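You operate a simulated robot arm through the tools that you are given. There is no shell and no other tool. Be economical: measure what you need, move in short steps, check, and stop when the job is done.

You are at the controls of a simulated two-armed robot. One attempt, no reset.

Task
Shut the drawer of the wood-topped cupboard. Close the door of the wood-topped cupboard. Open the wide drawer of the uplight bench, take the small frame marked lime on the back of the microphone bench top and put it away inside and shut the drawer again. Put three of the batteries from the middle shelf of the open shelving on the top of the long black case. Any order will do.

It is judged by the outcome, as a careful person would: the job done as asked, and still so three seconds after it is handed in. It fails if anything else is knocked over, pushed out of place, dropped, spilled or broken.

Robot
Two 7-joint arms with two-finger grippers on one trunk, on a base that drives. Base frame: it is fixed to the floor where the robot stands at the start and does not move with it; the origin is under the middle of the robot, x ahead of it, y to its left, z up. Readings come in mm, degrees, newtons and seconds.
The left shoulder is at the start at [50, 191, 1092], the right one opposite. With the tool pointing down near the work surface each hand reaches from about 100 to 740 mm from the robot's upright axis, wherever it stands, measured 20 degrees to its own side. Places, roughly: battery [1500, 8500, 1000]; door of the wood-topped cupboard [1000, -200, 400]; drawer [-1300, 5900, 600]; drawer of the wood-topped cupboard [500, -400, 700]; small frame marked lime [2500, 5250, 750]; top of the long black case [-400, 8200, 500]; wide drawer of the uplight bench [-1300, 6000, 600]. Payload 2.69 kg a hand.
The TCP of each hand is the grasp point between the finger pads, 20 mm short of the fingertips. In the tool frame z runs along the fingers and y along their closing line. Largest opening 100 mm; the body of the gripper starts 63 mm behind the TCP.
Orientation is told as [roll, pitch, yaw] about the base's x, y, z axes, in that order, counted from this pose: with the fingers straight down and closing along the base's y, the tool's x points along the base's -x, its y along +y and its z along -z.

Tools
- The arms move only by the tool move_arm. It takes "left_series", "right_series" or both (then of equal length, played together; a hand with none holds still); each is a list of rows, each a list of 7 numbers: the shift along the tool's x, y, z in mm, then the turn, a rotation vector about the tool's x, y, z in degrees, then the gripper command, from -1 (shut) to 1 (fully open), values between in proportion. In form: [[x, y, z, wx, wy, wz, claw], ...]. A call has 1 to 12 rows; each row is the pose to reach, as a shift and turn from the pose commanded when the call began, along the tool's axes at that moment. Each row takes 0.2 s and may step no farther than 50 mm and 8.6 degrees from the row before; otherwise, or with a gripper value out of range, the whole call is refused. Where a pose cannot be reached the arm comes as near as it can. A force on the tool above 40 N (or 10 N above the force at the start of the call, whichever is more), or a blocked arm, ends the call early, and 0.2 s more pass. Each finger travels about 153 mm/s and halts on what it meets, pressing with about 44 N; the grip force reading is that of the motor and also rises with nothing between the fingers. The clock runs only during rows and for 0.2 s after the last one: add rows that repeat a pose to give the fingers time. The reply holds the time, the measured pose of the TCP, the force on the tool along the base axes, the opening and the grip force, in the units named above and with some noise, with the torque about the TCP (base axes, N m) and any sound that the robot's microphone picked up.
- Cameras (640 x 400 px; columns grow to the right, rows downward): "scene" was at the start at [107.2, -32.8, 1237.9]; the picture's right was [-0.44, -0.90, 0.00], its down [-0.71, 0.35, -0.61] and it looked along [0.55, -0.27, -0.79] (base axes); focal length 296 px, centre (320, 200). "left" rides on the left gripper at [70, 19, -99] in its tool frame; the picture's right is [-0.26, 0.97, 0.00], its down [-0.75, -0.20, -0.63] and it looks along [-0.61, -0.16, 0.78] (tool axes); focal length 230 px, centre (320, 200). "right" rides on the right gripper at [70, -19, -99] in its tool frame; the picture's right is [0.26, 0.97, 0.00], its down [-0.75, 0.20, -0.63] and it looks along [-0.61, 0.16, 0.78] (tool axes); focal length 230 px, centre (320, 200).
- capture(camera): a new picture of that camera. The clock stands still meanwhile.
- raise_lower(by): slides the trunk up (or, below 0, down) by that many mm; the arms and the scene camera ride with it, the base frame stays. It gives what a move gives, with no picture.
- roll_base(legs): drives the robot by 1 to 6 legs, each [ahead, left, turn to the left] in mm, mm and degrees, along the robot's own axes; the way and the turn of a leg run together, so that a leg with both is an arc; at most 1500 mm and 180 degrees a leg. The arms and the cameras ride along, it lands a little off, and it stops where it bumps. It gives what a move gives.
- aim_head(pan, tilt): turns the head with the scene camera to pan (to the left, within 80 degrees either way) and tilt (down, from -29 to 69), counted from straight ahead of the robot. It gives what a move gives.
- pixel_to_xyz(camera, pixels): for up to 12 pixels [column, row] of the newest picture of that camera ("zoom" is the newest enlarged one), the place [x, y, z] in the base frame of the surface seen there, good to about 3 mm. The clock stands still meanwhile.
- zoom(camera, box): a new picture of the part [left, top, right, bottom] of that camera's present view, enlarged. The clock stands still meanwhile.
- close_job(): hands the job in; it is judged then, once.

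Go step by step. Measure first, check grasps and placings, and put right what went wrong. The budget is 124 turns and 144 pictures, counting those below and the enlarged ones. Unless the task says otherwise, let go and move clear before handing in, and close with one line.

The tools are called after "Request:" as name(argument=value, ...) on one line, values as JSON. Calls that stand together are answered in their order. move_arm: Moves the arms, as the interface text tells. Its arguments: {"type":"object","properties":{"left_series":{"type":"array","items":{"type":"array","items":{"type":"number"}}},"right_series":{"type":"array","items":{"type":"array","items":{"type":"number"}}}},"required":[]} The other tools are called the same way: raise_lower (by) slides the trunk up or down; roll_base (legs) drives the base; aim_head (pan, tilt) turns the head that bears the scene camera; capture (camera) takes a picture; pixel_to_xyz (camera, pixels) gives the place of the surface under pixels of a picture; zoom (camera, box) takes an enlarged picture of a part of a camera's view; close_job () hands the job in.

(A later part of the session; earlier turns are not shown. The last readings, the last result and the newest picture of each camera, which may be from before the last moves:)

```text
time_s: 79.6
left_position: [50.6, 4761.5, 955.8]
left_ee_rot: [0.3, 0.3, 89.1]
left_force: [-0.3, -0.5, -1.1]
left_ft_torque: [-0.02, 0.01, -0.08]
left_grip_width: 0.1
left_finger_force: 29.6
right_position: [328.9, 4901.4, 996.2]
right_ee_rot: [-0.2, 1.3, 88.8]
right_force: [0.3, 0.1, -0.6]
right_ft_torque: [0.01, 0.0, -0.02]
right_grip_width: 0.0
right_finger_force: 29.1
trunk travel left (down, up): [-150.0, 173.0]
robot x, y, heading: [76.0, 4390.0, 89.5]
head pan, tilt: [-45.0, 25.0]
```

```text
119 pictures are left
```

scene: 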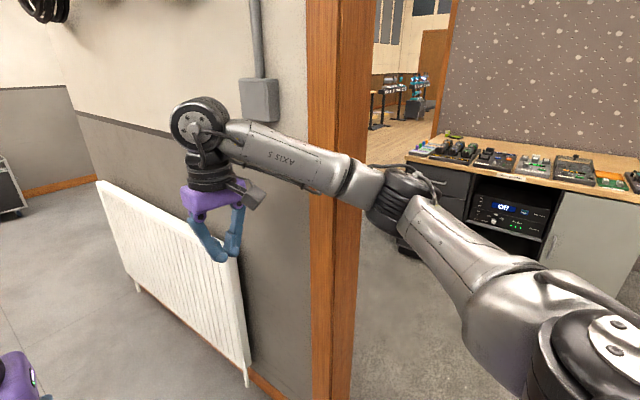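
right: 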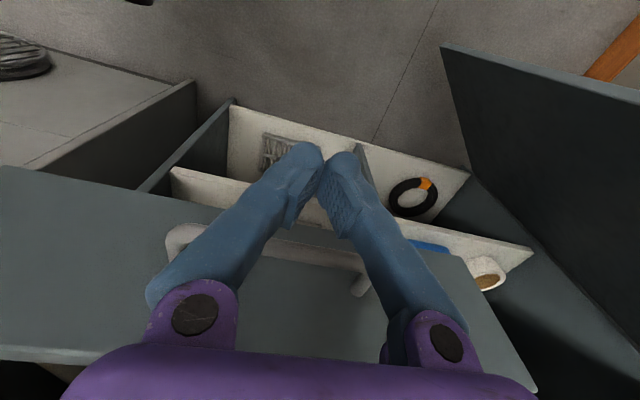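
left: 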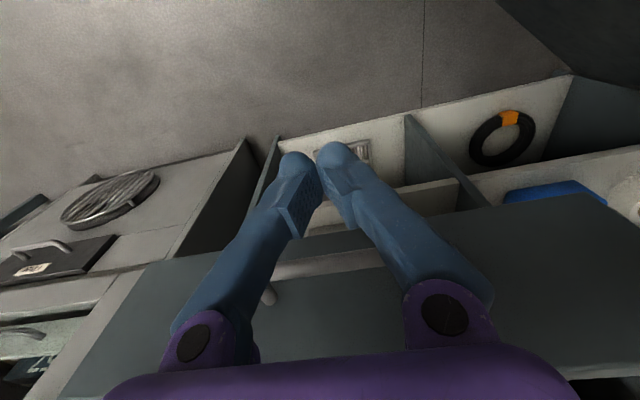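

I'm through, at (76,4390). A doorway on the right (360 px) leads to a room with a bench; I'll look around to both sides.

Request:
pixel_to_xyz(camera="scene", pixels=[[325, 395], [360, 380], [545, 225], [410, 155], [440, 140], [630, 185], [375, 130], [440, 250], [250, 330], [450, 230]])

Request:
aim_head(pan=-75, tilt=20)

Request:
capture(camera="scene")

Request:
pixel_to_xyz(camera="scene", pixels=[[100, 200], [200, 200], [300, 200], [400, 200], [500, 200], [300, 120], [400, 120], [500, 120], [250, 160], [350, 160]])

Request:
aim_head(pan=45, tilt=20)

Request:
capture(camera="scene")

```text
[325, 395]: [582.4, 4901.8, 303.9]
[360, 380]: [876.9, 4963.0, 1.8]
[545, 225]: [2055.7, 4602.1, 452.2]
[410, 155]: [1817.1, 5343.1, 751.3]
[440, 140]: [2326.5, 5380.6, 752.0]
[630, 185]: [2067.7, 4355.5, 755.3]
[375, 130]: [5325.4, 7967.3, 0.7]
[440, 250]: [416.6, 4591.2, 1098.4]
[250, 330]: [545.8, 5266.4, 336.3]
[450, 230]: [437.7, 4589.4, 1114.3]
```

```text
time_s: 80.6
left_position: [49.3, 4761.8, 955.8]
left_ee_rot: [0.3, 0.1, 89.1]
left_force: [-0.2, 0.0, -0.2]
left_ft_torque: [0.02, -0.04, -0.01]
left_grip_width: 0.0
left_finger_force: 29.5
right_position: [329.0, 4902.9, 994.7]
right_ee_rot: [-0.2, 1.3, 89.0]
right_force: [-0.4, -0.4, -0.1]
right_ft_torque: [0.0, 0.0, 0.01]
right_grip_width: 0.0
right_finger_force: 29.1
trunk travel left (down, up): [-150.0, 173.0]
robot x, y, heading: [75.4, 4391.8, 89.3]
head pan, tilt: [-75.0, 20.0]
```

```text
118 pictures are left
```

scene: 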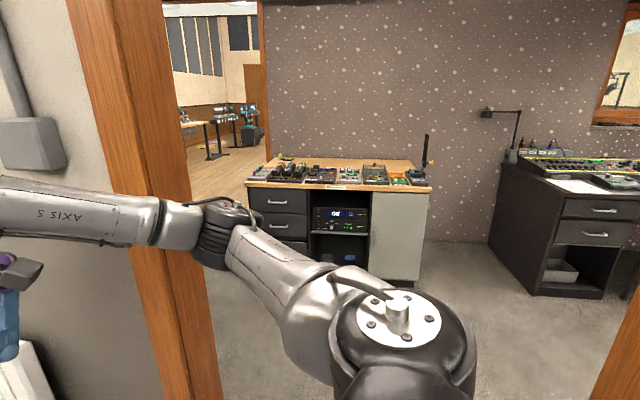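

```text
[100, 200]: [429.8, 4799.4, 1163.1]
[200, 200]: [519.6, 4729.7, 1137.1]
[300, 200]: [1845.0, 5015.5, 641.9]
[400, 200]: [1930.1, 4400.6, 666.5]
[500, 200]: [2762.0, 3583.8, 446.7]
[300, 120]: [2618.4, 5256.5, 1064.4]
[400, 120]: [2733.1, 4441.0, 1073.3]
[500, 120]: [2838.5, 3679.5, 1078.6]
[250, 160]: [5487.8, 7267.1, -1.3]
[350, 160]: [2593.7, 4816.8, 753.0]
```

```text
time_s: 82.6
left_position: [50.8, 4761.1, 954.8]
left_ee_rot: [0.3, 0.1, 89.1]
left_force: [-0.9, -0.4, 1.0]
left_ft_torque: [0.01, 0.02, 0.0]
left_grip_width: 0.3
left_finger_force: 29.5
right_position: [328.5, 4901.3, 995.7]
right_ee_rot: [-0.1, 1.4, 88.9]
right_force: [-0.2, -0.3, 0.2]
right_ft_torque: [0.01, 0.01, 0.0]
right_grip_width: 0.1
right_finger_force: 29.4
trunk travel left (down, up): [-150.0, 173.0]
robot x, y, heading: [78.1, 4392.5, 89.4]
head pan, tilt: [45.0, 20.0]
```

```text
117 pictures are left
```

scene: 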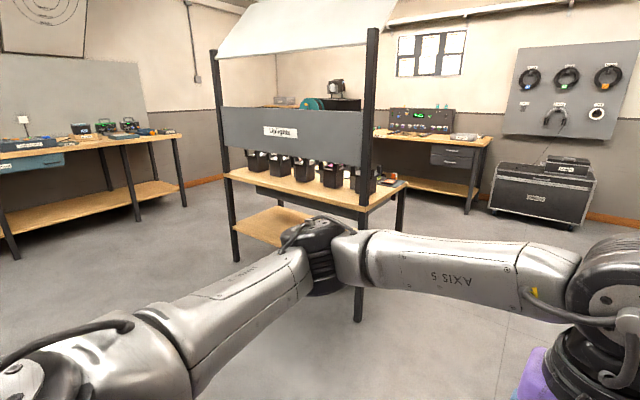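

The uplight bench stands at centre-left (225–400, 150–215) with a dark drawer under its top. I'll zoom in and measure.

Request:
zoom(camera="scene", box=[200, 90, 440, 260])

Request:
pixel_to_xyz(camera="scene", pixels=[[226, 170], [365, 208], [408, 180], [260, 190], [330, 207], [300, 198], [358, 310], [236, 255], [495, 200], [555, 210], [560, 168], [470, 210]])

```text
2.35 times, centred on (320, 175) of scene
```

zoom: 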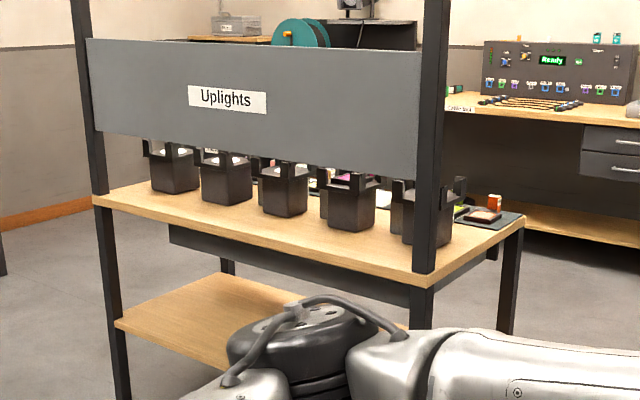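

```text
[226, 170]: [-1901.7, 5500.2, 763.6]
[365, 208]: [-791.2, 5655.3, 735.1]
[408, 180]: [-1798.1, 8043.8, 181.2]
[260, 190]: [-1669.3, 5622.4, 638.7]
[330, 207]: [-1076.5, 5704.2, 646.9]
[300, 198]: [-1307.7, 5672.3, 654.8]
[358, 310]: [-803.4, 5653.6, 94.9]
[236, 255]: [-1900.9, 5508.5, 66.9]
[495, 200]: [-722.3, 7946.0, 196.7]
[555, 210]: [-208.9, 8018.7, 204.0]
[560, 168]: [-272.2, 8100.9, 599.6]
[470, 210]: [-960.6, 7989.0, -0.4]
```

The dark apron (y≈5670) is the back of the bench's drawer; its front should face +y. I'll fetch the frame first: turn to the right-hand doorway and look in.

Request:
roll_base(legs=[[0, 80, 0], [0, 0, -89]])

Request:
aim_head(pan=0, tilt=20)

Request:
capture(camera="scene")

Request:
pixel_to_xyz(camera="scene", pixels=[[100, 300], [130, 300], [160, 300], [480, 300], [520, 300], [560, 300], [150, 200], [250, 180], [330, 170], [430, 170], [500, 220], [200, 250]])

```text
time_s: 87.7
left_position: [366.7, 4429.6, 956.4]
left_ee_rot: [0.4, 0.0, 0.4]
left_force: [0.6, 0.0, -0.1]
left_ft_torque: [-0.01, -0.03, 0.05]
left_grip_width: 0.1
left_finger_force: 29.3
right_position: [510.9, 4154.1, 995.1]
right_ee_rot: [-0.2, 1.3, 0.0]
right_force: [0.9, 0.3, -0.8]
right_ft_torque: [0.04, 0.01, -0.01]
right_grip_width: 0.0
right_finger_force: 29.5
trunk travel left (down, up): [-150.0, 173.0]
robot x, y, heading: [-4.6, 4396.1, 0.6]
head pan, tilt: [45.0, 20.0]
```

```text
time_s: 88.8
left_position: [365.2, 4428.0, 954.6]
left_ee_rot: [0.3, 0.1, 0.3]
left_force: [0.5, 0.0, 1.3]
left_ft_torque: [0.02, -0.03, 0.02]
left_grip_width: 0.2
left_finger_force: 28.8
right_position: [511.2, 4154.8, 996.2]
right_ee_rot: [-0.2, 1.4, 0.2]
right_force: [0.4, 0.1, 0.3]
right_ft_torque: [0.0, -0.02, 0.01]
right_grip_width: 0.1
right_finger_force: 29.5
trunk travel left (down, up): [-150.0, 173.0]
robot x, y, heading: [0.3, 4391.4, 0.7]
head pan, tilt: [0.0, 20.0]
```

```text
115 pictures are left
```

scene: 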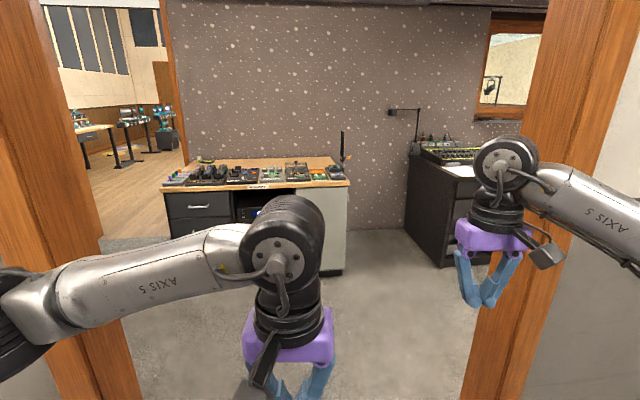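

```text
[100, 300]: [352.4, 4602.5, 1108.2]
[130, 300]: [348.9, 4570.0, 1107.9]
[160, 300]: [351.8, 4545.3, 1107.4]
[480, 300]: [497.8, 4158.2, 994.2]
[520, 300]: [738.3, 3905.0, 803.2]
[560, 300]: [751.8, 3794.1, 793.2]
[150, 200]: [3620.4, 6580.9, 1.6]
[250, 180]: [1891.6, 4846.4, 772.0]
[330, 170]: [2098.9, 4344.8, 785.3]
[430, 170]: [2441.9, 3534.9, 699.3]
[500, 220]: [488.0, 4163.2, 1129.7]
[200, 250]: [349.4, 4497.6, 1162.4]
```

The doorway spans y≈3905–4900. I'll shift a little left, go through to x≈1150, and look.

Request:
roll_base(legs=[[0, 50, 0], [1130, 0, 0]])

Request:
aim_head(pan=35, tilt=20)

Request:
capture(camera="scene")

Request:
pixel_to_xyz(camera="scene", pixels=[[50, 250], [100, 250], [150, 230], [200, 230], [250, 220], [300, 220], [350, 200], [400, 200], [300, 180], [380, 170], [350, 150], [250, 150]])

```text
time_s: 95.2
left_position: [1475.4, 4494.2, 956.6]
left_ee_rot: [0.3, 0.1, 0.6]
left_force: [-0.4, 0.0, 0.0]
left_ft_torque: [0.0, -0.02, -0.03]
left_grip_width: 0.0
left_finger_force: 29.6
right_position: [1622.5, 4220.3, 995.7]
right_ee_rot: [-0.2, 1.3, 0.4]
right_force: [0.3, 0.7, 0.0]
right_ft_torque: [0.0, 0.0, 0.06]
right_grip_width: 0.0
right_finger_force: 30.0
trunk travel left (down, up): [-150.0, 173.0]
robot x, y, heading: [1109.6, 4457.2, 0.7]
head pan, tilt: [0.0, 20.0]
```

```text
time_s: 96.2
left_position: [1475.7, 4495.2, 956.3]
left_ee_rot: [0.2, 0.2, 0.5]
left_force: [0.5, -0.5, 0.3]
left_ft_torque: [-0.03, 0.01, -0.01]
left_grip_width: 0.0
left_finger_force: 29.6
right_position: [1621.9, 4219.8, 994.9]
right_ee_rot: [-0.2, 1.4, 0.4]
right_force: [0.1, -0.6, -0.2]
right_ft_torque: [0.0, -0.02, 0.03]
right_grip_width: 0.0
right_finger_force: 29.4
trunk travel left (down, up): [-150.0, 173.0]
robot x, y, heading: [1106.4, 4457.4, 0.8]
head pan, tilt: [35.0, 20.0]
```

```text
114 pictures are left
```

scene: 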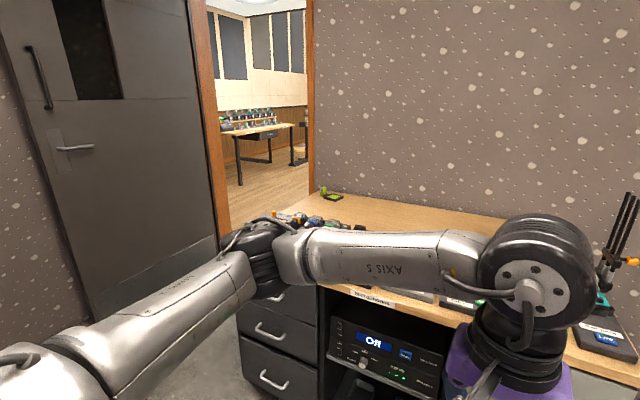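

```text
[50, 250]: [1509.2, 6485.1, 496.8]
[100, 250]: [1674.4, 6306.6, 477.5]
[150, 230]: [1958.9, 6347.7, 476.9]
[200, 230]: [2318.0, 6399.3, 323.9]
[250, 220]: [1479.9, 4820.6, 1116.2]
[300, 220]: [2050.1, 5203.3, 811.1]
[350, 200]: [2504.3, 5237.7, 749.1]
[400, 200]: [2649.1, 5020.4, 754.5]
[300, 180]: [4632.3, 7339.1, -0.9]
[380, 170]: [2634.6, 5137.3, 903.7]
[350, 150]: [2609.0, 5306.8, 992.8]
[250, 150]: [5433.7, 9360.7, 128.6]
```

The green object at (330,195) on the back-left corner of the bench is likely the frame. There's floor past the bench end (door leaf at y≈6350). I'll zoom on it.

Request:
zoom(camera="scene", box=[260, 160, 420, 260])

Request:
pixel_to_xyz(camera="zoom", pixels=[[250, 130], [280, 145], [320, 145], [285, 115], [200, 210], [330, 155], [240, 155], [100, 210]])

```text
4.00 times, centred on (340, 210) of scene
```

zoom: 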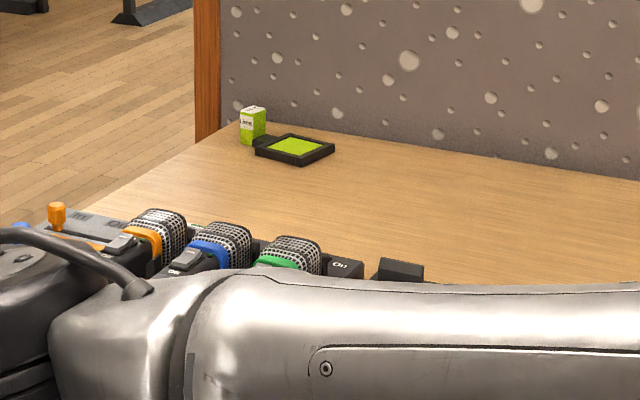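

```text
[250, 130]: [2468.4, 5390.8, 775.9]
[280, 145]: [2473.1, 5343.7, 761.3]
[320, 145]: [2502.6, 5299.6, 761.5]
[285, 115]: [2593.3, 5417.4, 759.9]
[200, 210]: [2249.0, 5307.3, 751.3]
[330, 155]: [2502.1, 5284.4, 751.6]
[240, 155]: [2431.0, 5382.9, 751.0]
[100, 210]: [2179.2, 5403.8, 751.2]
```

It's a black frame with a lime gel and a "Lime" tag block. I'll check the floor to my left before driving round the bench end.

Request:
aim_head(pan=78, tilt=30)

Request:
capture(camera="scene")

Request:
pixel_to_xyz(camera="scene", pixels=[[60, 100], [120, 100], [200, 100], [300, 100], [400, 100], [500, 100], [250, 150], [350, 150], [450, 150], [200, 60], [400, 60], [150, 200]])

```text
time_s: 97.3
left_position: [1475.3, 4494.2, 956.6]
left_ee_rot: [0.4, 0.1, 0.6]
left_force: [-0.1, 0.5, -0.7]
left_ft_torque: [-0.01, 0.05, -0.05]
left_grip_width: 0.3
left_finger_force: 29.5
right_position: [1622.3, 4220.2, 995.4]
right_ee_rot: [-0.2, 1.3, 0.4]
right_force: [-0.7, -0.4, -0.5]
right_ft_torque: [-0.01, -0.02, -0.05]
right_grip_width: 0.1
right_finger_force: 29.5
trunk travel left (down, up): [-150.0, 173.0]
robot x, y, heading: [1102.6, 4456.0, 0.8]
head pan, tilt: [78.0, 30.0]
```

```text
112 pictures are left
```

scene: 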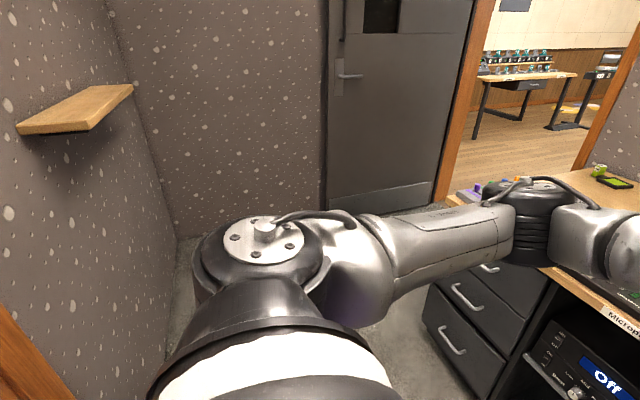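

```text
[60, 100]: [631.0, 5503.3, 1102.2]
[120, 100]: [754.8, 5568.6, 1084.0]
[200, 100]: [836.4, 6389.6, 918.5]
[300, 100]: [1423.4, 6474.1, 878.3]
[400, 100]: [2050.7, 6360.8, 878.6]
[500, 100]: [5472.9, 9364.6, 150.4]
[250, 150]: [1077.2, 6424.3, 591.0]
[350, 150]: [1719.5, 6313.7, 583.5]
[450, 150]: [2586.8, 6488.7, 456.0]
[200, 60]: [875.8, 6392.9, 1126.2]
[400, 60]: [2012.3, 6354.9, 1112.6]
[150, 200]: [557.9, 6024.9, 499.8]
```

The floor is clear; a wall shelf (x≤754, y≈5500) must be avoided. I'll drive left, ahead past the bench end, turn to face it, and then move in.

Request:
roll_base(legs=[[50, 0, 0], [0, 1390, 0], [600, 0, 0], [0, 0, -90], [0, 480, 0]])

Request:
aim_head(pan=0, tilt=45)

Request:
capture(camera="scene")

```text
time_s: 121.0
left_position: [2221.1, 5495.5, 956.0]
left_ee_rot: [0.3, 0.4, -90.7]
left_force: [-0.3, 0.6, 1.0]
left_ft_torque: [0.0, -0.01, -0.01]
left_grip_width: 0.0
left_finger_force: 29.9
right_position: [1949.6, 5349.0, 995.2]
right_ee_rot: [0.0, 1.3, -90.2]
right_force: [-0.4, -0.3, 0.2]
right_ft_torque: [0.01, 0.02, -0.02]
right_grip_width: 0.0
right_finger_force: 29.1
trunk travel left (down, up): [-150.0, 173.0]
robot x, y, heading: [2195.7, 5860.3, -89.9]
head pan, tilt: [78.0, 30.0]
stopped in leg 5: the robot was blocked; the commanded pose is now the measured one
```

```text
time_s: 122.5
left_position: [2221.2, 5494.8, 956.3]
left_ee_rot: [0.5, 0.3, -90.6]
left_force: [-0.3, -0.2, -0.1]
left_ft_torque: [0.0, -0.01, -0.02]
left_grip_width: 0.0
left_finger_force: 29.6
right_position: [1949.5, 5348.4, 994.7]
right_ee_rot: [0.1, 1.2, -90.2]
right_force: [-0.4, 0.0, -0.2]
right_ft_torque: [0.01, -0.02, 0.0]
right_grip_width: 0.1
right_finger_force: 29.4
trunk travel left (down, up): [-150.0, 173.0]
robot x, y, heading: [2190.7, 5860.7, -89.9]
head pan, tilt: [0.0, 45.0]
```

```text
111 pictures are left
```

scene: 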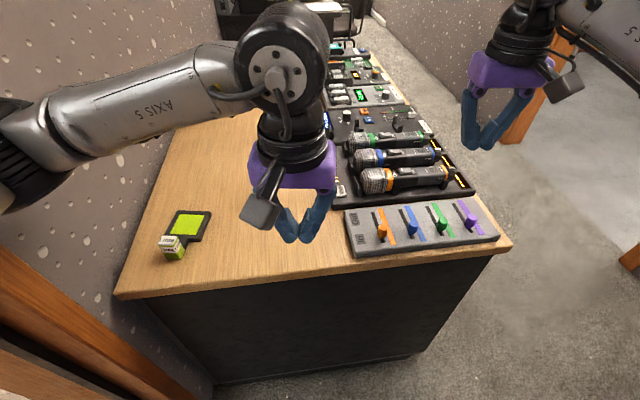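

I bumped lightly, the left elbow against the wall corner. I'll shift 60 mm right, then zoom on the frame (185,230).

Request:
roll_base(legs=[[0, -60, 0]])

Request:
zoom(camera="scene", box=[100, 180, 260, 280])

```text
time_s: 123.7
left_position: [2164.4, 5493.6, 954.3]
left_ee_rot: [0.2, 0.4, -90.6]
left_force: [0.3, 0.3, 0.0]
left_ft_torque: [0.01, -0.04, 0.0]
left_grip_width: 0.0
left_finger_force: 29.4
right_position: [1891.9, 5349.2, 994.8]
right_ee_rot: [-0.2, 1.3, -90.2]
right_force: [0.2, 0.7, 0.9]
right_ft_torque: [-0.03, -0.01, -0.03]
right_grip_width: 0.0
right_finger_force: 29.9
trunk travel left (down, up): [-150.0, 173.0]
robot x, y, heading: [2133.4, 5859.0, -89.6]
head pan, tilt: [0.0, 45.0]
```

```text
4.00 times, centred on (180, 230) of scene
```

zoom: 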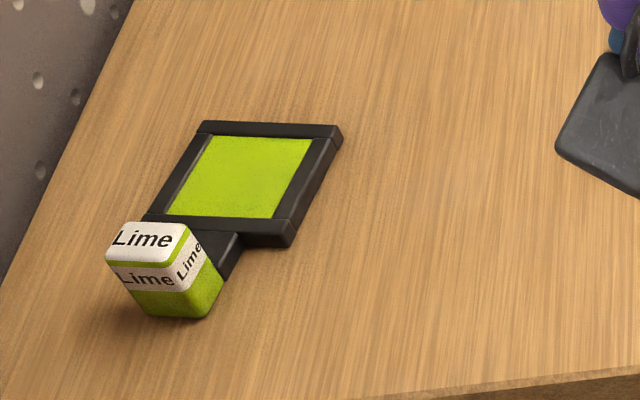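

Request:
pixel_to_xyz(camera="zoom", pixels=[[110, 245], [185, 228], [150, 225], [165, 260], [205, 310], [135, 300], [200, 128], [338, 130], [290, 240], [150, 215], [225, 255], [240, 180]])

```text
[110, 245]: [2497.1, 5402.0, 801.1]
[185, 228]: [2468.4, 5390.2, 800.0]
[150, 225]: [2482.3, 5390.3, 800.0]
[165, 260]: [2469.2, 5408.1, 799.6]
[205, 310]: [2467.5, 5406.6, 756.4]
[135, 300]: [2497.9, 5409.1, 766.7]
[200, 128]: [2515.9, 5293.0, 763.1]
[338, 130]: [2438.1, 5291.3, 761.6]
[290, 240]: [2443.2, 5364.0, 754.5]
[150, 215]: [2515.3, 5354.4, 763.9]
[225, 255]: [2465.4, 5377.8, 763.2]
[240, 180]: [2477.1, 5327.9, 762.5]
```

The tag block is 30 mm wide in x at (2483,5397), top z 800, and the hand's closing line already lies along x. I'll check the jamb on the left so the elbow stays clear.

Request:
capture(camera="scene")

Request:
pixel_to_xyz(camera="scene", pixels=[[20, 240], [60, 300], [10, 320], [100, 330], [150, 380], [30, 380], [20, 130], [60, 210], [10, 170]])

Request:
aim_head(pan=60, tilt=30)

Request:
capture(camera="scene")

```text
109 pictures are left
```

scene: 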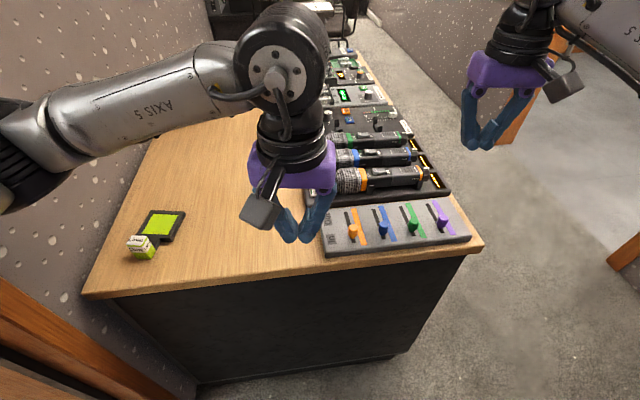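

```text
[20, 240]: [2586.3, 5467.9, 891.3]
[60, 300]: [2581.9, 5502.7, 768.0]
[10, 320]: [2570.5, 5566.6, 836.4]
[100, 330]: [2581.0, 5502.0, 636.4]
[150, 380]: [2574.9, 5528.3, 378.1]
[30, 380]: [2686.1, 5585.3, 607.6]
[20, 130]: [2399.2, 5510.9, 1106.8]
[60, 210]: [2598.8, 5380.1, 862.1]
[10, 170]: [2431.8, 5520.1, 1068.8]
```

```text
time_s: 125.0
left_position: [2163.6, 5494.3, 955.2]
left_ee_rot: [0.3, 0.4, -90.7]
left_force: [-0.3, -0.3, 0.4]
left_ft_torque: [-0.02, -0.02, 0.01]
left_grip_width: 0.0
left_finger_force: 29.3
right_position: [1891.8, 5347.7, 996.0]
right_ee_rot: [-0.1, 1.3, -90.2]
right_force: [0.2, -0.9, 0.0]
right_ft_torque: [-0.05, -0.01, 0.01]
right_grip_width: 0.0
right_finger_force: 30.1
trunk travel left (down, up): [-150.0, 173.0]
robot x, y, heading: [2132.2, 5859.6, -89.8]
head pan, tilt: [60.0, 30.0]
```

```text
108 pictures are left
```

scene: 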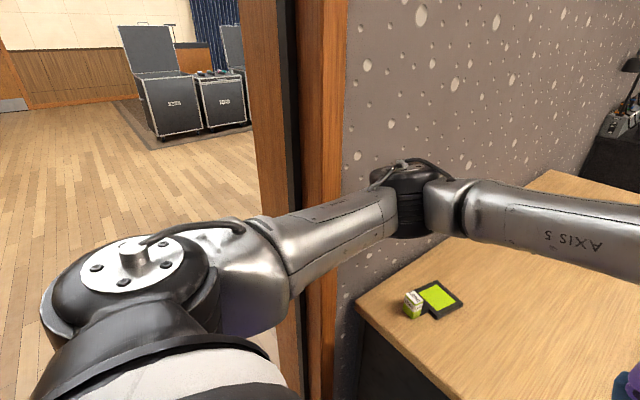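

The jamb stands at x≈2575, y 5430–5560, close to the left elbow. I'll shift right and turn 42° left so the left arm faces the frame with its elbow in the open doorway.

Request:
roll_base(legs=[[0, -80, 0], [0, 0, 42]])

Request:
aim_head(pan=0, tilt=45)

Request:
capture(camera="scene")

```text
time_s: 128.3
left_position: [2320.6, 5607.3, 953.9]
left_ee_rot: [0.4, 0.5, -48.7]
left_force: [-0.7, -0.3, -0.6]
left_ft_torque: [0.0, 0.0, -0.01]
left_grip_width: 0.0
left_finger_force: 29.8
right_position: [2216.8, 5317.3, 996.3]
right_ee_rot: [-0.2, 1.3, -48.3]
right_force: [0.5, -0.2, 0.1]
right_ft_torque: [-0.04, -0.01, 0.02]
right_grip_width: 0.0
right_finger_force: 29.2
trunk travel left (down, up): [-150.0, 173.0]
robot x, y, heading: [2056.0, 5858.4, -48.1]
head pan, tilt: [60.0, 30.0]
```

```text
time_s: 129.6
left_position: [2320.2, 5606.7, 956.3]
left_ee_rot: [0.4, 0.4, -48.6]
left_force: [0.5, -0.3, 0.4]
left_ft_torque: [0.0, 0.0, 0.01]
left_grip_width: 0.0
left_finger_force: 29.6
right_position: [2216.0, 5316.8, 994.4]
right_ee_rot: [-0.3, 1.3, -48.3]
right_force: [-0.3, 0.8, -0.4]
right_ft_torque: [-0.02, 0.01, 0.02]
right_grip_width: 0.0
right_finger_force: 29.7
trunk travel left (down, up): [-150.0, 173.0]
robot x, y, heading: [2056.1, 5857.6, -47.8]
head pan, tilt: [0.0, 45.0]
```

```text
107 pictures are left
```

scene: 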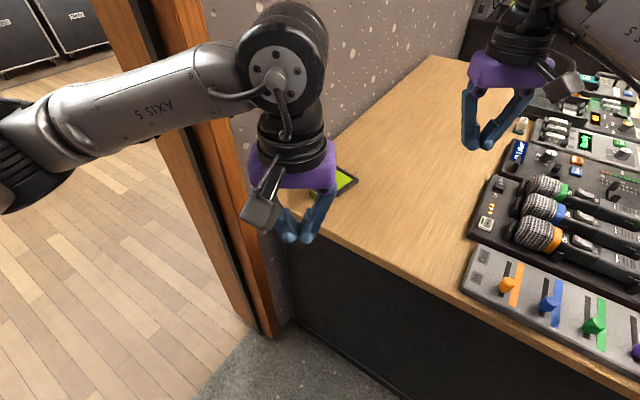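

The frame is now straight ahead behind the left hand. I'll open the left gripper and go above the tag block with the closing line along x.

Request:
move_arm(left_series=[[-40, -3, 0, 0, 0, 7, 0.4], [-84, -6, 10, 0, 0, 14, 0.4], [-129, -9, 20, 0, 0, 21, 0.4], [-174, -12, 30, 0, 0, 28, 0.4], [-219, -15, 40, 0, 0, 35, 0.4], [-263, -17, 50, 0, 0, 41.5, 0.4], [-263, -17, 80, 0, 0, 41.5, 0.4]])

Request:
capture(camera="left")

Request:
capture(camera="scene")

```text
time_s: 131.2
left_position: [2468.0, 5416.0, 909.4]
left_ee_rot: [0.1, 0.4, -87.0]
left_force: [-0.1, -0.2, 0.1]
left_ft_torque: [-0.01, -0.03, 0.01]
left_grip_width: 70.0
left_finger_force: 0.1
left hand out of reach, approached as far as the arm can: row 6, 7
right_position: [2215.1, 5316.4, 996.4]
right_ee_rot: [-0.2, 1.3, -48.3]
right_force: [-0.5, -0.3, 0.0]
right_ft_torque: [0.01, 0.01, -0.02]
right_grip_width: 0.0
right_finger_force: 29.4
trunk travel left (down, up): [-150.0, 173.0]
robot x, y, heading: [2055.3, 5858.3, -48.0]
head pan, tilt: [0.0, 45.0]
```

```text
106 pictures are left
```

left: 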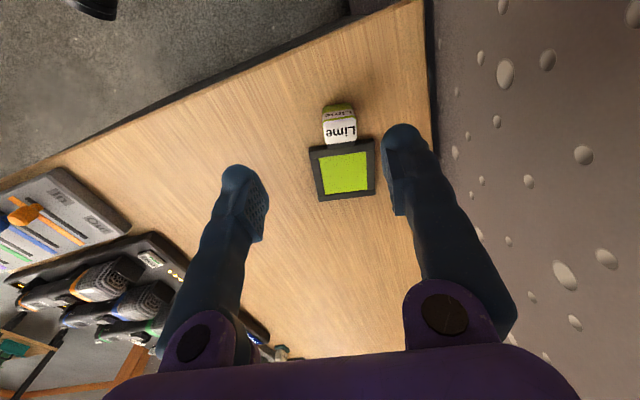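

```text
105 pictures are left
```

scene: 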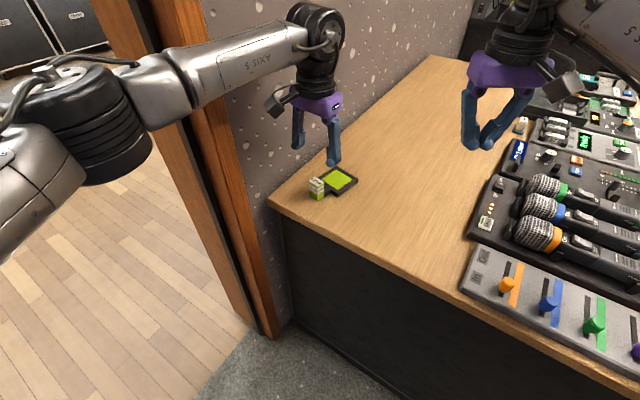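

The arm reached its limit at z 909. I'll draw the hand 60 mm off the wall, drive 90 mm nearer, then measure again.

Request:
move_arm(left_series=[[20, -30, 0, 0, 0, 0, 0.4], [40, -60, 0, 0, 0, 0, 0.4]])

Request:
roll_base(legs=[[90, 0, 0]])

Request:
capture(camera="scene")

Request:
capture(camera="left")

```text
time_s: 131.8
left_position: [2405.7, 5451.0, 908.7]
left_ee_rot: [0.0, 0.4, -86.9]
left_force: [-0.7, 0.4, -0.1]
left_ft_torque: [-0.02, 0.0, -0.02]
left_grip_width: 69.9
left_finger_force: 0.0
right_position: [2215.6, 5318.4, 996.1]
right_ee_rot: [-0.1, 1.2, -48.3]
right_force: [-0.4, 0.5, 0.3]
right_ft_torque: [0.01, 0.01, 0.03]
right_grip_width: 0.0
right_finger_force: 29.1
trunk travel left (down, up): [-150.0, 173.0]
robot x, y, heading: [2053.5, 5857.8, -48.0]
head pan, tilt: [0.0, 45.0]
```

```text
time_s: 132.9
left_position: [2457.4, 5395.2, 907.1]
left_ee_rot: [0.0, 0.7, -87.2]
left_force: [0.4, -0.3, -0.1]
left_ft_torque: [0.01, 0.01, 0.01]
left_grip_width: 70.2
left_finger_force: 0.1
right_position: [2272.2, 5257.0, 996.8]
right_ee_rot: [-0.2, 1.2, -48.0]
right_force: [-0.1, -0.7, -0.6]
right_ft_torque: [-0.02, 0.01, -0.01]
right_grip_width: 0.0
right_finger_force: 29.2
trunk travel left (down, up): [-150.0, 173.0]
robot x, y, heading: [2105.4, 5800.0, -47.5]
head pan, tilt: [0.0, 45.0]
stopped in leg 1: the robot was blocked; the commanded pose is now the measured one
```

```text
104 pictures are left
```

scene: 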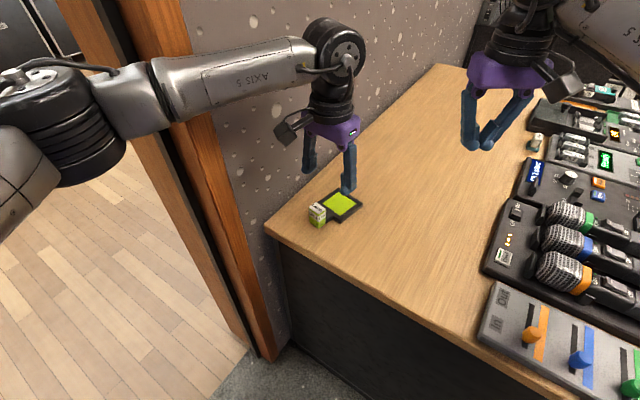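

```text
103 pictures are left
```

left: 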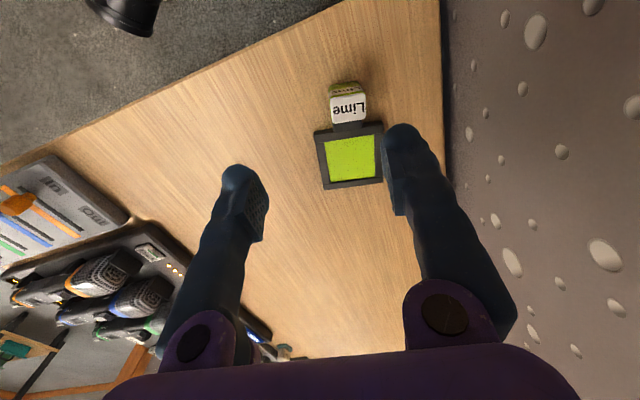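

It stopped about 15 mm short of the leg's end. I'll re-measure the block from the left camera (347,107).

Request:
pixel_to_xyz(camera="left", pixels=[[333, 100], [364, 98], [347, 110], [332, 118], [365, 117], [348, 158], [320, 135], [383, 128]])

Request:
roll_base(legs=[[-12, 0, 0]])

```text
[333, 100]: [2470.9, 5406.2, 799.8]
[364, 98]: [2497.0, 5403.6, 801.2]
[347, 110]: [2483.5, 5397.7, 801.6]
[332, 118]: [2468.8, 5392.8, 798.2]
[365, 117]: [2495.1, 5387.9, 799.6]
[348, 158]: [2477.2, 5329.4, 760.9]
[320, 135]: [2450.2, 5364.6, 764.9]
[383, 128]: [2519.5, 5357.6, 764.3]
```

```text
time_s: 133.7
left_position: [2450.0, 5401.6, 903.8]
left_ee_rot: [-0.1, 0.9, -87.3]
left_force: [-0.2, -0.4, -0.5]
left_ft_torque: [-0.02, 0.03, -0.03]
left_grip_width: 69.9
left_finger_force: 0.3
right_position: [2266.4, 5263.3, 995.7]
right_ee_rot: [-0.2, 1.5, -48.1]
right_force: [-0.9, 1.1, 0.3]
right_ft_torque: [0.01, 0.0, 0.01]
right_grip_width: 0.0
right_finger_force: 28.9
trunk travel left (down, up): [-150.0, 173.0]
robot x, y, heading: [2102.4, 5804.6, -47.7]
head pan, tilt: [0.0, 45.0]
```

Block centre is (2483,5397), unmoved. I'll align over it and descend to z≈784.

Request:
move_arm(left_series=[[-6, 33, 0, 0, 0, 0, 0.4], [-6, 33, 40, 0, 0, 0, 0.4], [-6, 33, 80, 0, 0, 0, 0.4], [-6, 33, 105, 0, 0, 0, 0.4], [-6, 33, 120, 0, 0, 0, 0.4]])

Request:
capture(camera="left")

Request:
zoom(camera="scene", box=[240, 120, 440, 250])

```text
time_s: 134.9
left_position: [2483.7, 5399.9, 784.3]
left_ee_rot: [-0.2, 0.8, -87.2]
left_force: [0.8, -0.4, 0.0]
left_ft_torque: [-0.02, 0.01, 0.02]
left_grip_width: 70.1
left_finger_force: 0.0
right_position: [2263.5, 5266.0, 996.1]
right_ee_rot: [-0.3, 1.2, -48.1]
right_force: [0.2, 0.7, -1.0]
right_ft_torque: [0.02, 0.03, -0.03]
right_grip_width: 0.0
right_finger_force: 29.4
trunk travel left (down, up): [-150.0, 173.0]
robot x, y, heading: [2104.0, 5804.8, -47.6]
head pan, tilt: [0.0, 45.0]
```

```text
102 pictures are left
```

left: 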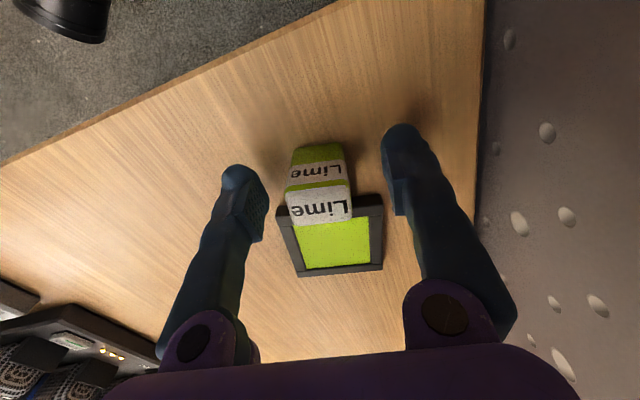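

```text
3.08 times, centred on (340, 185) of scene
```

zoom: 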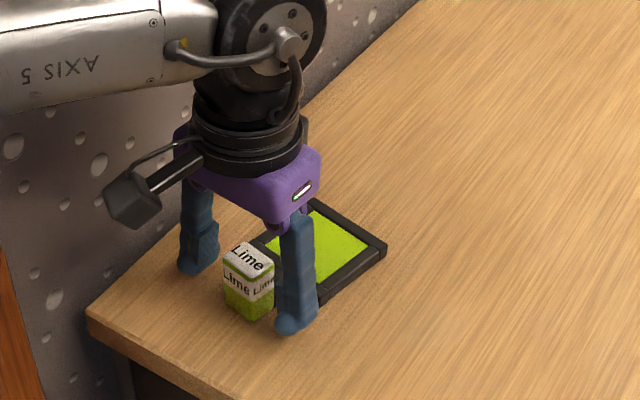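

The block sits between the pads. I'll close and lift a little.

Request:
move_arm(left_series=[[0, 0, 0, 0, 0, 0, -1], [0, 0, 0, 0, 0, 0, -1], [0, 0, 0, 0, 0, 0, -1], [0, 0, -15, 0, 0, 0, -1], [0, 0, -40, 0, 0, 0, -1], [0, 0, -80, 0, 0, 0, -1], [0, 0, -120, 0, 0, 0, -1]])

Request:
capture(camera="left")

```text
time_s: 136.5
left_position: [2478.8, 5398.4, 905.6]
left_ee_rot: [0.0, 1.0, -87.5]
left_force: [-0.3, 0.0, -0.7]
left_ft_torque: [0.03, 0.03, -0.02]
left_grip_width: 30.5
left_finger_force: 43.9
right_position: [2262.3, 5264.3, 995.0]
right_ee_rot: [-0.1, 1.1, -48.2]
right_force: [-0.4, 0.3, 0.2]
right_ft_torque: [0.0, 0.01, 0.01]
right_grip_width: 0.0
right_finger_force: 29.6
trunk travel left (down, up): [-150.0, 173.0]
robot x, y, heading: [2103.2, 5805.8, -47.7]
head pan, tilt: [0.0, 45.0]
```

```text
100 pictures are left
```

left: 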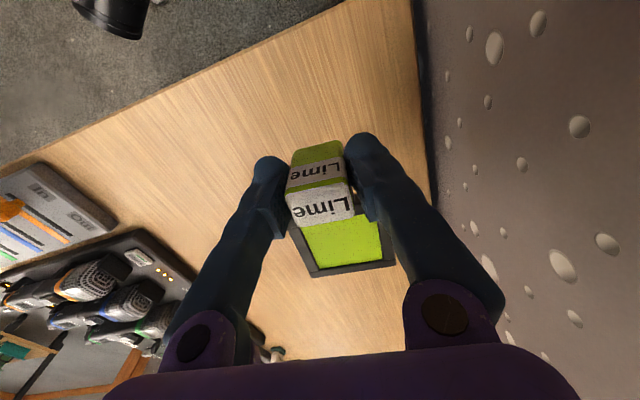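

The frame is gripped (30.5 mm) and lifted. I'll back off and tuck the left hand in with the frame aligned ahead.

Request:
roll_base(legs=[[-150, 0, 0]])

Request:
move_arm(left_series=[[24, -20, -8, 0, 0, -8, -1], [48, -40, -16, 0, 0, -16, -1], [73, -60, -24, 0, 0, -24, -1], [98, -80, -32, 0, 0, -32, -1], [123, -102, -50, 0, 0, -39, -1]])

Request:
capture(camera="scene")

```text
time_s: 137.9
left_position: [2383.5, 5507.0, 904.8]
left_ee_rot: [-0.1, 0.8, -87.3]
left_force: [-0.5, -0.4, -0.6]
left_ft_torque: [0.08, 0.0, 0.0]
left_grip_width: 30.6
left_finger_force: 44.2
right_position: [2164.9, 5373.8, 994.4]
right_ee_rot: [-0.2, 1.4, -48.1]
right_force: [-0.4, 0.3, 0.6]
right_ft_torque: [-0.01, -0.01, -0.02]
right_grip_width: 0.0
right_finger_force: 29.8
trunk travel left (down, up): [-150.0, 173.0]
robot x, y, heading: [2001.6, 5915.3, -47.8]
head pan, tilt: [0.0, 45.0]
```

```text
time_s: 139.1
left_position: [2275.8, 5624.4, 957.2]
left_ee_rot: [0.6, 0.8, -48.3]
left_force: [-0.2, -0.6, -1.0]
left_ft_torque: [0.02, 0.04, -0.03]
left_grip_width: 30.7
left_finger_force: 43.7
right_position: [2164.6, 5374.4, 995.0]
right_ee_rot: [-0.2, 1.4, -48.1]
right_force: [0.7, -0.8, 0.2]
right_ft_torque: [-0.01, 0.0, 0.03]
right_grip_width: 0.1
right_finger_force: 29.5
trunk travel left (down, up): [-150.0, 173.0]
robot x, y, heading: [2004.0, 5917.8, -47.6]
head pan, tilt: [0.0, 45.0]
```

```text
99 pictures are left
```

scene: 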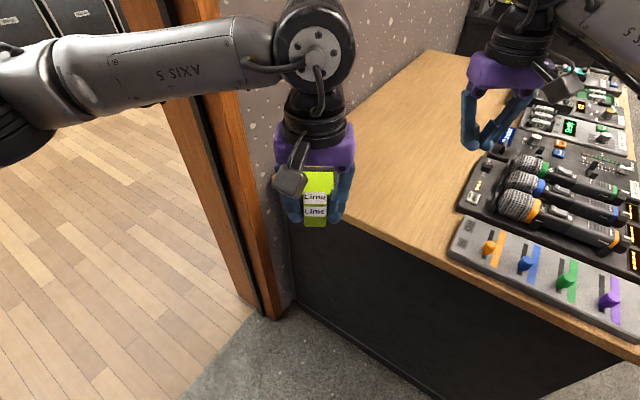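

Held well ("Lime" at 315,205). I'll retrace the way out: shift away from the door leaf, turn to face −x, slide to y≈4350 and stop before the doorway to check.

Request:
roll_base(legs=[[-143, -552, 0], [0, 0, -132], [80, 0, 0], [0, 1300, 0]])

Request:
aim_head(pan=0, tilt=20)

Request:
capture(camera="scene")

```text
time_s: 161.8
left_position: [1034.4, 4333.0, 956.2]
left_ee_rot: [0.3, 0.7, -180.0]
left_force: [0.7, -0.4, -0.9]
left_ft_torque: [0.01, -0.09, -0.01]
left_grip_width: 30.4
left_finger_force: 44.0
right_position: [921.7, 4582.3, 994.7]
right_ee_rot: [-0.3, 1.4, -179.7]
right_force: [0.1, -0.1, 1.0]
right_ft_torque: [-0.03, -0.01, 0.0]
right_grip_width: 0.0
right_finger_force: 29.5
trunk travel left (down, up): [-150.0, 173.0]
robot x, y, heading: [1435.4, 4345.1, -179.3]
head pan, tilt: [0.0, 45.0]
```

```text
time_s: 162.7
left_position: [1035.2, 4332.3, 956.4]
left_ee_rot: [0.4, 0.7, 180.0]
left_force: [0.4, -0.2, -1.1]
left_ft_torque: [-0.01, -0.11, 0.01]
left_grip_width: 30.6
left_finger_force: 44.4
right_position: [921.7, 4582.2, 995.2]
right_ee_rot: [-0.1, 1.4, -179.8]
right_force: [-0.6, -0.1, 0.1]
right_ft_torque: [-0.03, 0.0, 0.03]
right_grip_width: 0.1
right_finger_force: 29.7
trunk travel left (down, up): [-150.0, 173.0]
robot x, y, heading: [1432.5, 4345.1, -179.4]
head pan, tilt: [0.0, 20.0]
```

```text
98 pictures are left
```

scene: 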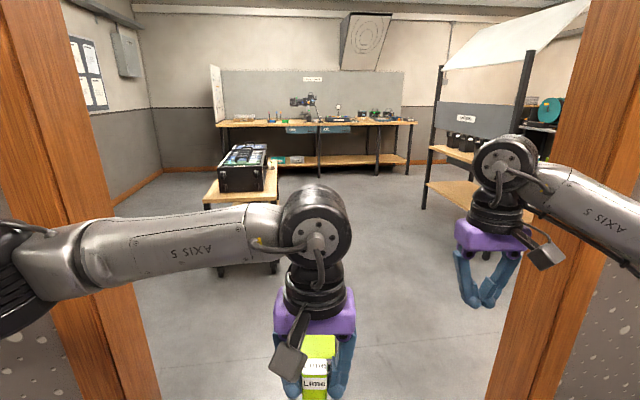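

The way out is clear between the jambs. I'll drive through, turn right and go on past the uplight bench to y≈6900, then look at its other side.

Request:
roll_base(legs=[[1340, 0, 0], [0, 0, -90], [1300, 0, 0], [1200, 0, 0], [0, 0, 60]])

Request:
aim_head(pan=30, tilt=20)

Request:
capture(camera="scene")

Request:
aim_head(pan=-60, tilt=15)

Request:
capture(camera="scene")

```text
time_s: 175.1
left_position: [84.8, 4942.1, 960.3]
left_ee_rot: [0.3, 0.4, 89.8]
left_force: [0.4, 0.0, -2.1]
left_ft_torque: [-0.03, -0.01, 0.0]
left_grip_width: 30.8
left_finger_force: 44.3
right_position: [340.2, 5051.6, 991.5]
right_ee_rot: [-0.6, 2.1, 89.2]
right_force: [0.9, 0.7, -1.0]
right_ft_torque: [-0.01, 0.01, 0.03]
right_grip_width: 0.2
right_finger_force: 29.7
trunk travel left (down, up): [-150.0, 173.0]
robot x, y, heading: [95.6, 4548.3, 90.1]
head pan, tilt: [0.0, 20.0]
stopped in leg 3: the robot was blocked; the commanded pose is now the measured one
```

```text
time_s: 176.1
left_position: [84.4, 4941.1, 959.0]
left_ee_rot: [0.3, 0.3, 89.8]
left_force: [0.1, -0.4, -2.0]
left_ft_torque: [-0.09, -0.01, -0.02]
left_grip_width: 30.5
left_finger_force: 44.3
right_position: [340.0, 5052.2, 994.3]
right_ee_rot: [-0.6, 1.9, 89.4]
right_force: [-1.2, 0.1, 0.3]
right_ft_torque: [-0.02, 0.03, 0.0]
right_grip_width: 0.1
right_finger_force: 29.6
trunk travel left (down, up): [-150.0, 173.0]
robot x, y, heading: [99.5, 4550.3, 90.3]
head pan, tilt: [30.0, 20.0]
```

```text
97 pictures are left
```

scene: 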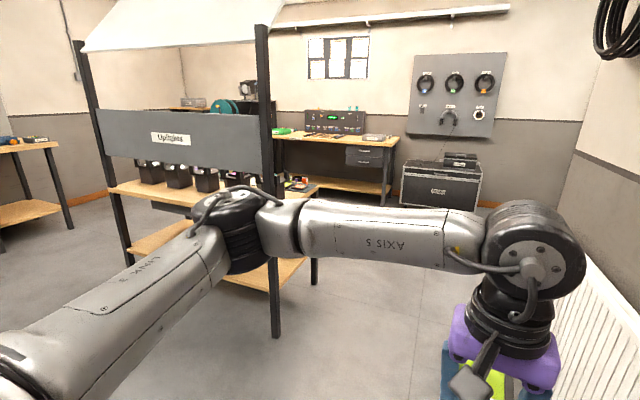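

```text
time_s: 177.7
left_position: [84.3, 4941.7, 959.8]
left_ee_rot: [0.2, 0.3, 89.9]
left_force: [-0.1, -0.3, -1.9]
left_ft_torque: [-0.03, 0.02, -0.02]
left_grip_width: 30.5
left_finger_force: 43.7
right_position: [341.0, 5052.2, 992.7]
right_ee_rot: [-0.6, 1.9, 89.4]
right_force: [-0.5, 0.0, -0.3]
right_ft_torque: [0.0, -0.01, 0.01]
right_grip_width: 0.0
right_finger_force: 29.5
trunk travel left (down, up): [-150.0, 173.0]
robot x, y, heading: [101.1, 4546.5, 90.5]
head pan, tilt: [-60.0, 15.0]
```

```text
96 pictures are left
```

scene: 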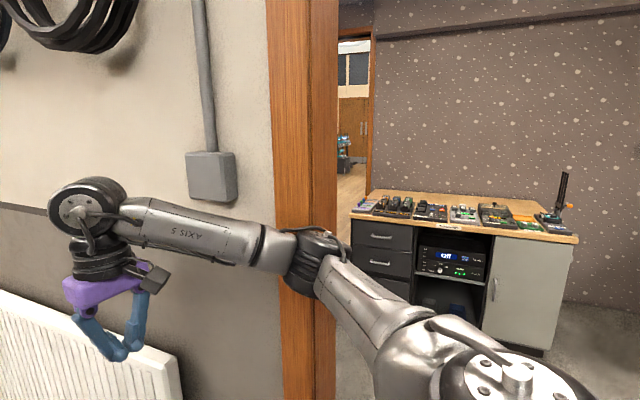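

The right elbow met the jamb again (315,250). I'll back off, shift 220 mm left and carry on.

Request:
roll_base(legs=[[-100, 0, 0], [0, 220, 0], [1300, 0, 0], [1150, 0, 0], [0, 0, 60]])

Request:
aim_head(pan=30, tilt=20)

Request:
capture(camera="scene")

Request:
aim_head(pan=-75, tilt=15)

Request:
capture(camera="scene")

```text
time_s: 195.3
left_position: [-508.1, 7093.0, 955.5]
left_ee_rot: [0.5, 1.0, 150.7]
left_force: [0.2, 0.5, -1.1]
left_ft_torque: [-0.03, -0.05, -0.02]
left_grip_width: 30.4
left_finger_force: 43.9
right_position: [-479.9, 7369.4, 985.1]
right_ee_rot: [-0.4, 2.6, 150.3]
right_force: [-0.1, 0.0, 0.0]
right_ft_torque: [-0.02, 0.01, 0.02]
right_grip_width: 0.0
right_finger_force: 29.5
trunk travel left (down, up): [-150.0, 173.0]
robot x, y, heading: [-151.6, 6907.2, 151.4]
head pan, tilt: [-60.0, 15.0]
```

```text
time_s: 196.9
left_position: [-507.5, 7092.1, 956.9]
left_ee_rot: [0.5, 0.8, 150.9]
left_force: [0.2, -0.1, -0.7]
left_ft_torque: [-0.03, -0.07, -0.01]
left_grip_width: 30.4
left_finger_force: 44.0
right_position: [-480.3, 7369.4, 985.1]
right_ee_rot: [-0.3, 2.6, 150.3]
right_force: [-0.2, 0.2, 0.3]
right_ft_torque: [-0.02, 0.0, -0.01]
right_grip_width: 0.3
right_finger_force: 30.0
trunk travel left (down, up): [-150.0, 173.0]
robot x, y, heading: [-151.8, 6909.8, 151.2]
head pan, tilt: [30.0, 20.0]
```

```text
95 pictures are left
```

scene: 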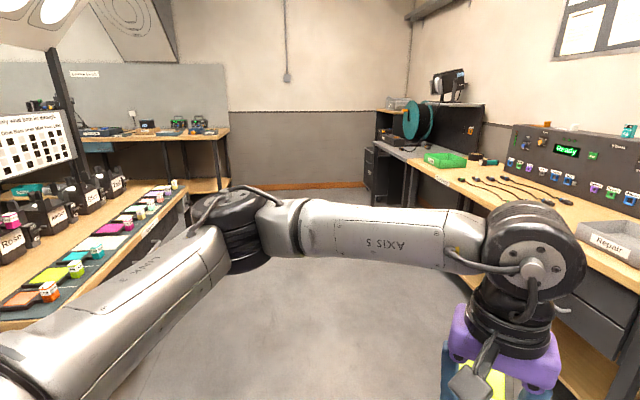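

```text
time_s: 198.8
left_position: [-507.6, 7093.0, 955.5]
left_ee_rot: [0.5, 0.9, 150.8]
left_force: [1.8, 0.4, -1.6]
left_ft_torque: [-0.03, -0.01, -0.01]
left_grip_width: 30.5
left_finger_force: 43.7
right_position: [-479.6, 7369.2, 986.1]
right_ee_rot: [-0.3, 2.5, 150.3]
right_force: [0.2, 0.7, 0.4]
right_ft_torque: [0.0, 0.0, 0.06]
right_grip_width: 0.1
right_finger_force: 29.6
trunk travel left (down, up): [-150.0, 173.0]
robot x, y, heading: [-151.9, 6908.0, 151.8]
head pan, tilt: [-75.0, 15.0]
```

```text
94 pictures are left
```

scene: 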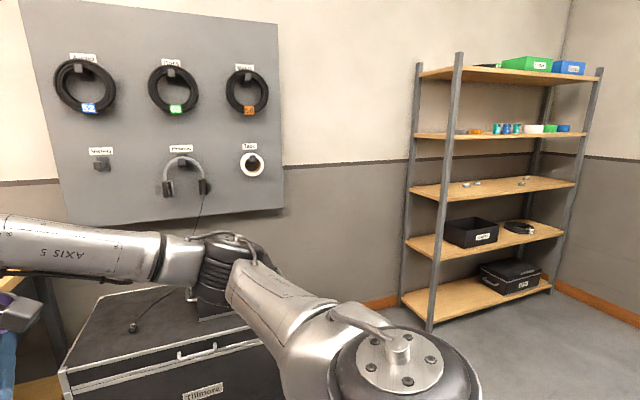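

The shelving with batteries is visible at the right. Now I'll measure the uplight bench front and its drawer.

Request:
aim_head(pan=50, tilt=25)

Request:
capture(camera="scene")

Request:
pixel_to_xyz(camera="scene", pixels=[[20, 200], [40, 250], [60, 230], [100, 200], [80, 190], [120, 180], [50, 200], [70, 280], [120, 220], [400, 200], [500, 200], [200, 160]])

```text
time_s: 200.8
left_position: [-507.1, 7092.6, 955.4]
left_ee_rot: [0.6, 0.9, 150.8]
left_force: [-0.6, -0.6, -1.4]
left_ft_torque: [-0.02, -0.07, -0.02]
left_grip_width: 30.6
left_finger_force: 43.6
right_position: [-480.6, 7369.3, 984.7]
right_ee_rot: [-0.3, 2.5, 150.3]
right_force: [-1.1, 0.2, -0.7]
right_ft_torque: [0.01, 0.0, 0.01]
right_grip_width: 0.1
right_finger_force: 29.6
trunk travel left (down, up): [-150.0, 173.0]
robot x, y, heading: [-148.7, 6904.1, 151.6]
head pan, tilt: [50.0, 25.0]
```

```text
93 pictures are left
```

scene: 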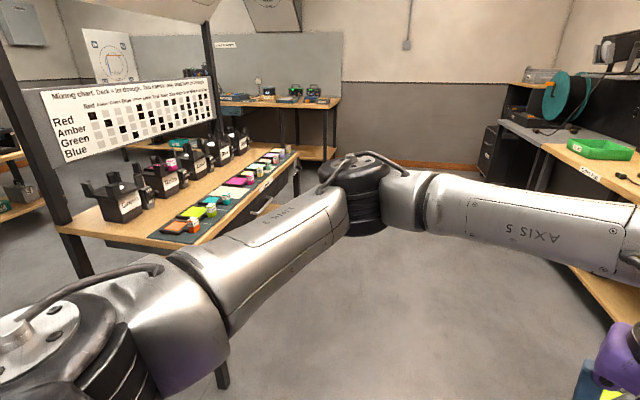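

```text
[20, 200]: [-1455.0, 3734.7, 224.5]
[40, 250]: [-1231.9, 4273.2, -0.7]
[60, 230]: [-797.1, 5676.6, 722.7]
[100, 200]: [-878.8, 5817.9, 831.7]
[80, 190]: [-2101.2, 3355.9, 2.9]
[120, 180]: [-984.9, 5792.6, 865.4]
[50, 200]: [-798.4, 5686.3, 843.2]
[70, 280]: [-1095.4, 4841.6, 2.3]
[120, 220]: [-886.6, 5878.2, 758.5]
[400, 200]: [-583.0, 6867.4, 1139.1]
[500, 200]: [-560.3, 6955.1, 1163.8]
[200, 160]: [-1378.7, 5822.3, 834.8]
```

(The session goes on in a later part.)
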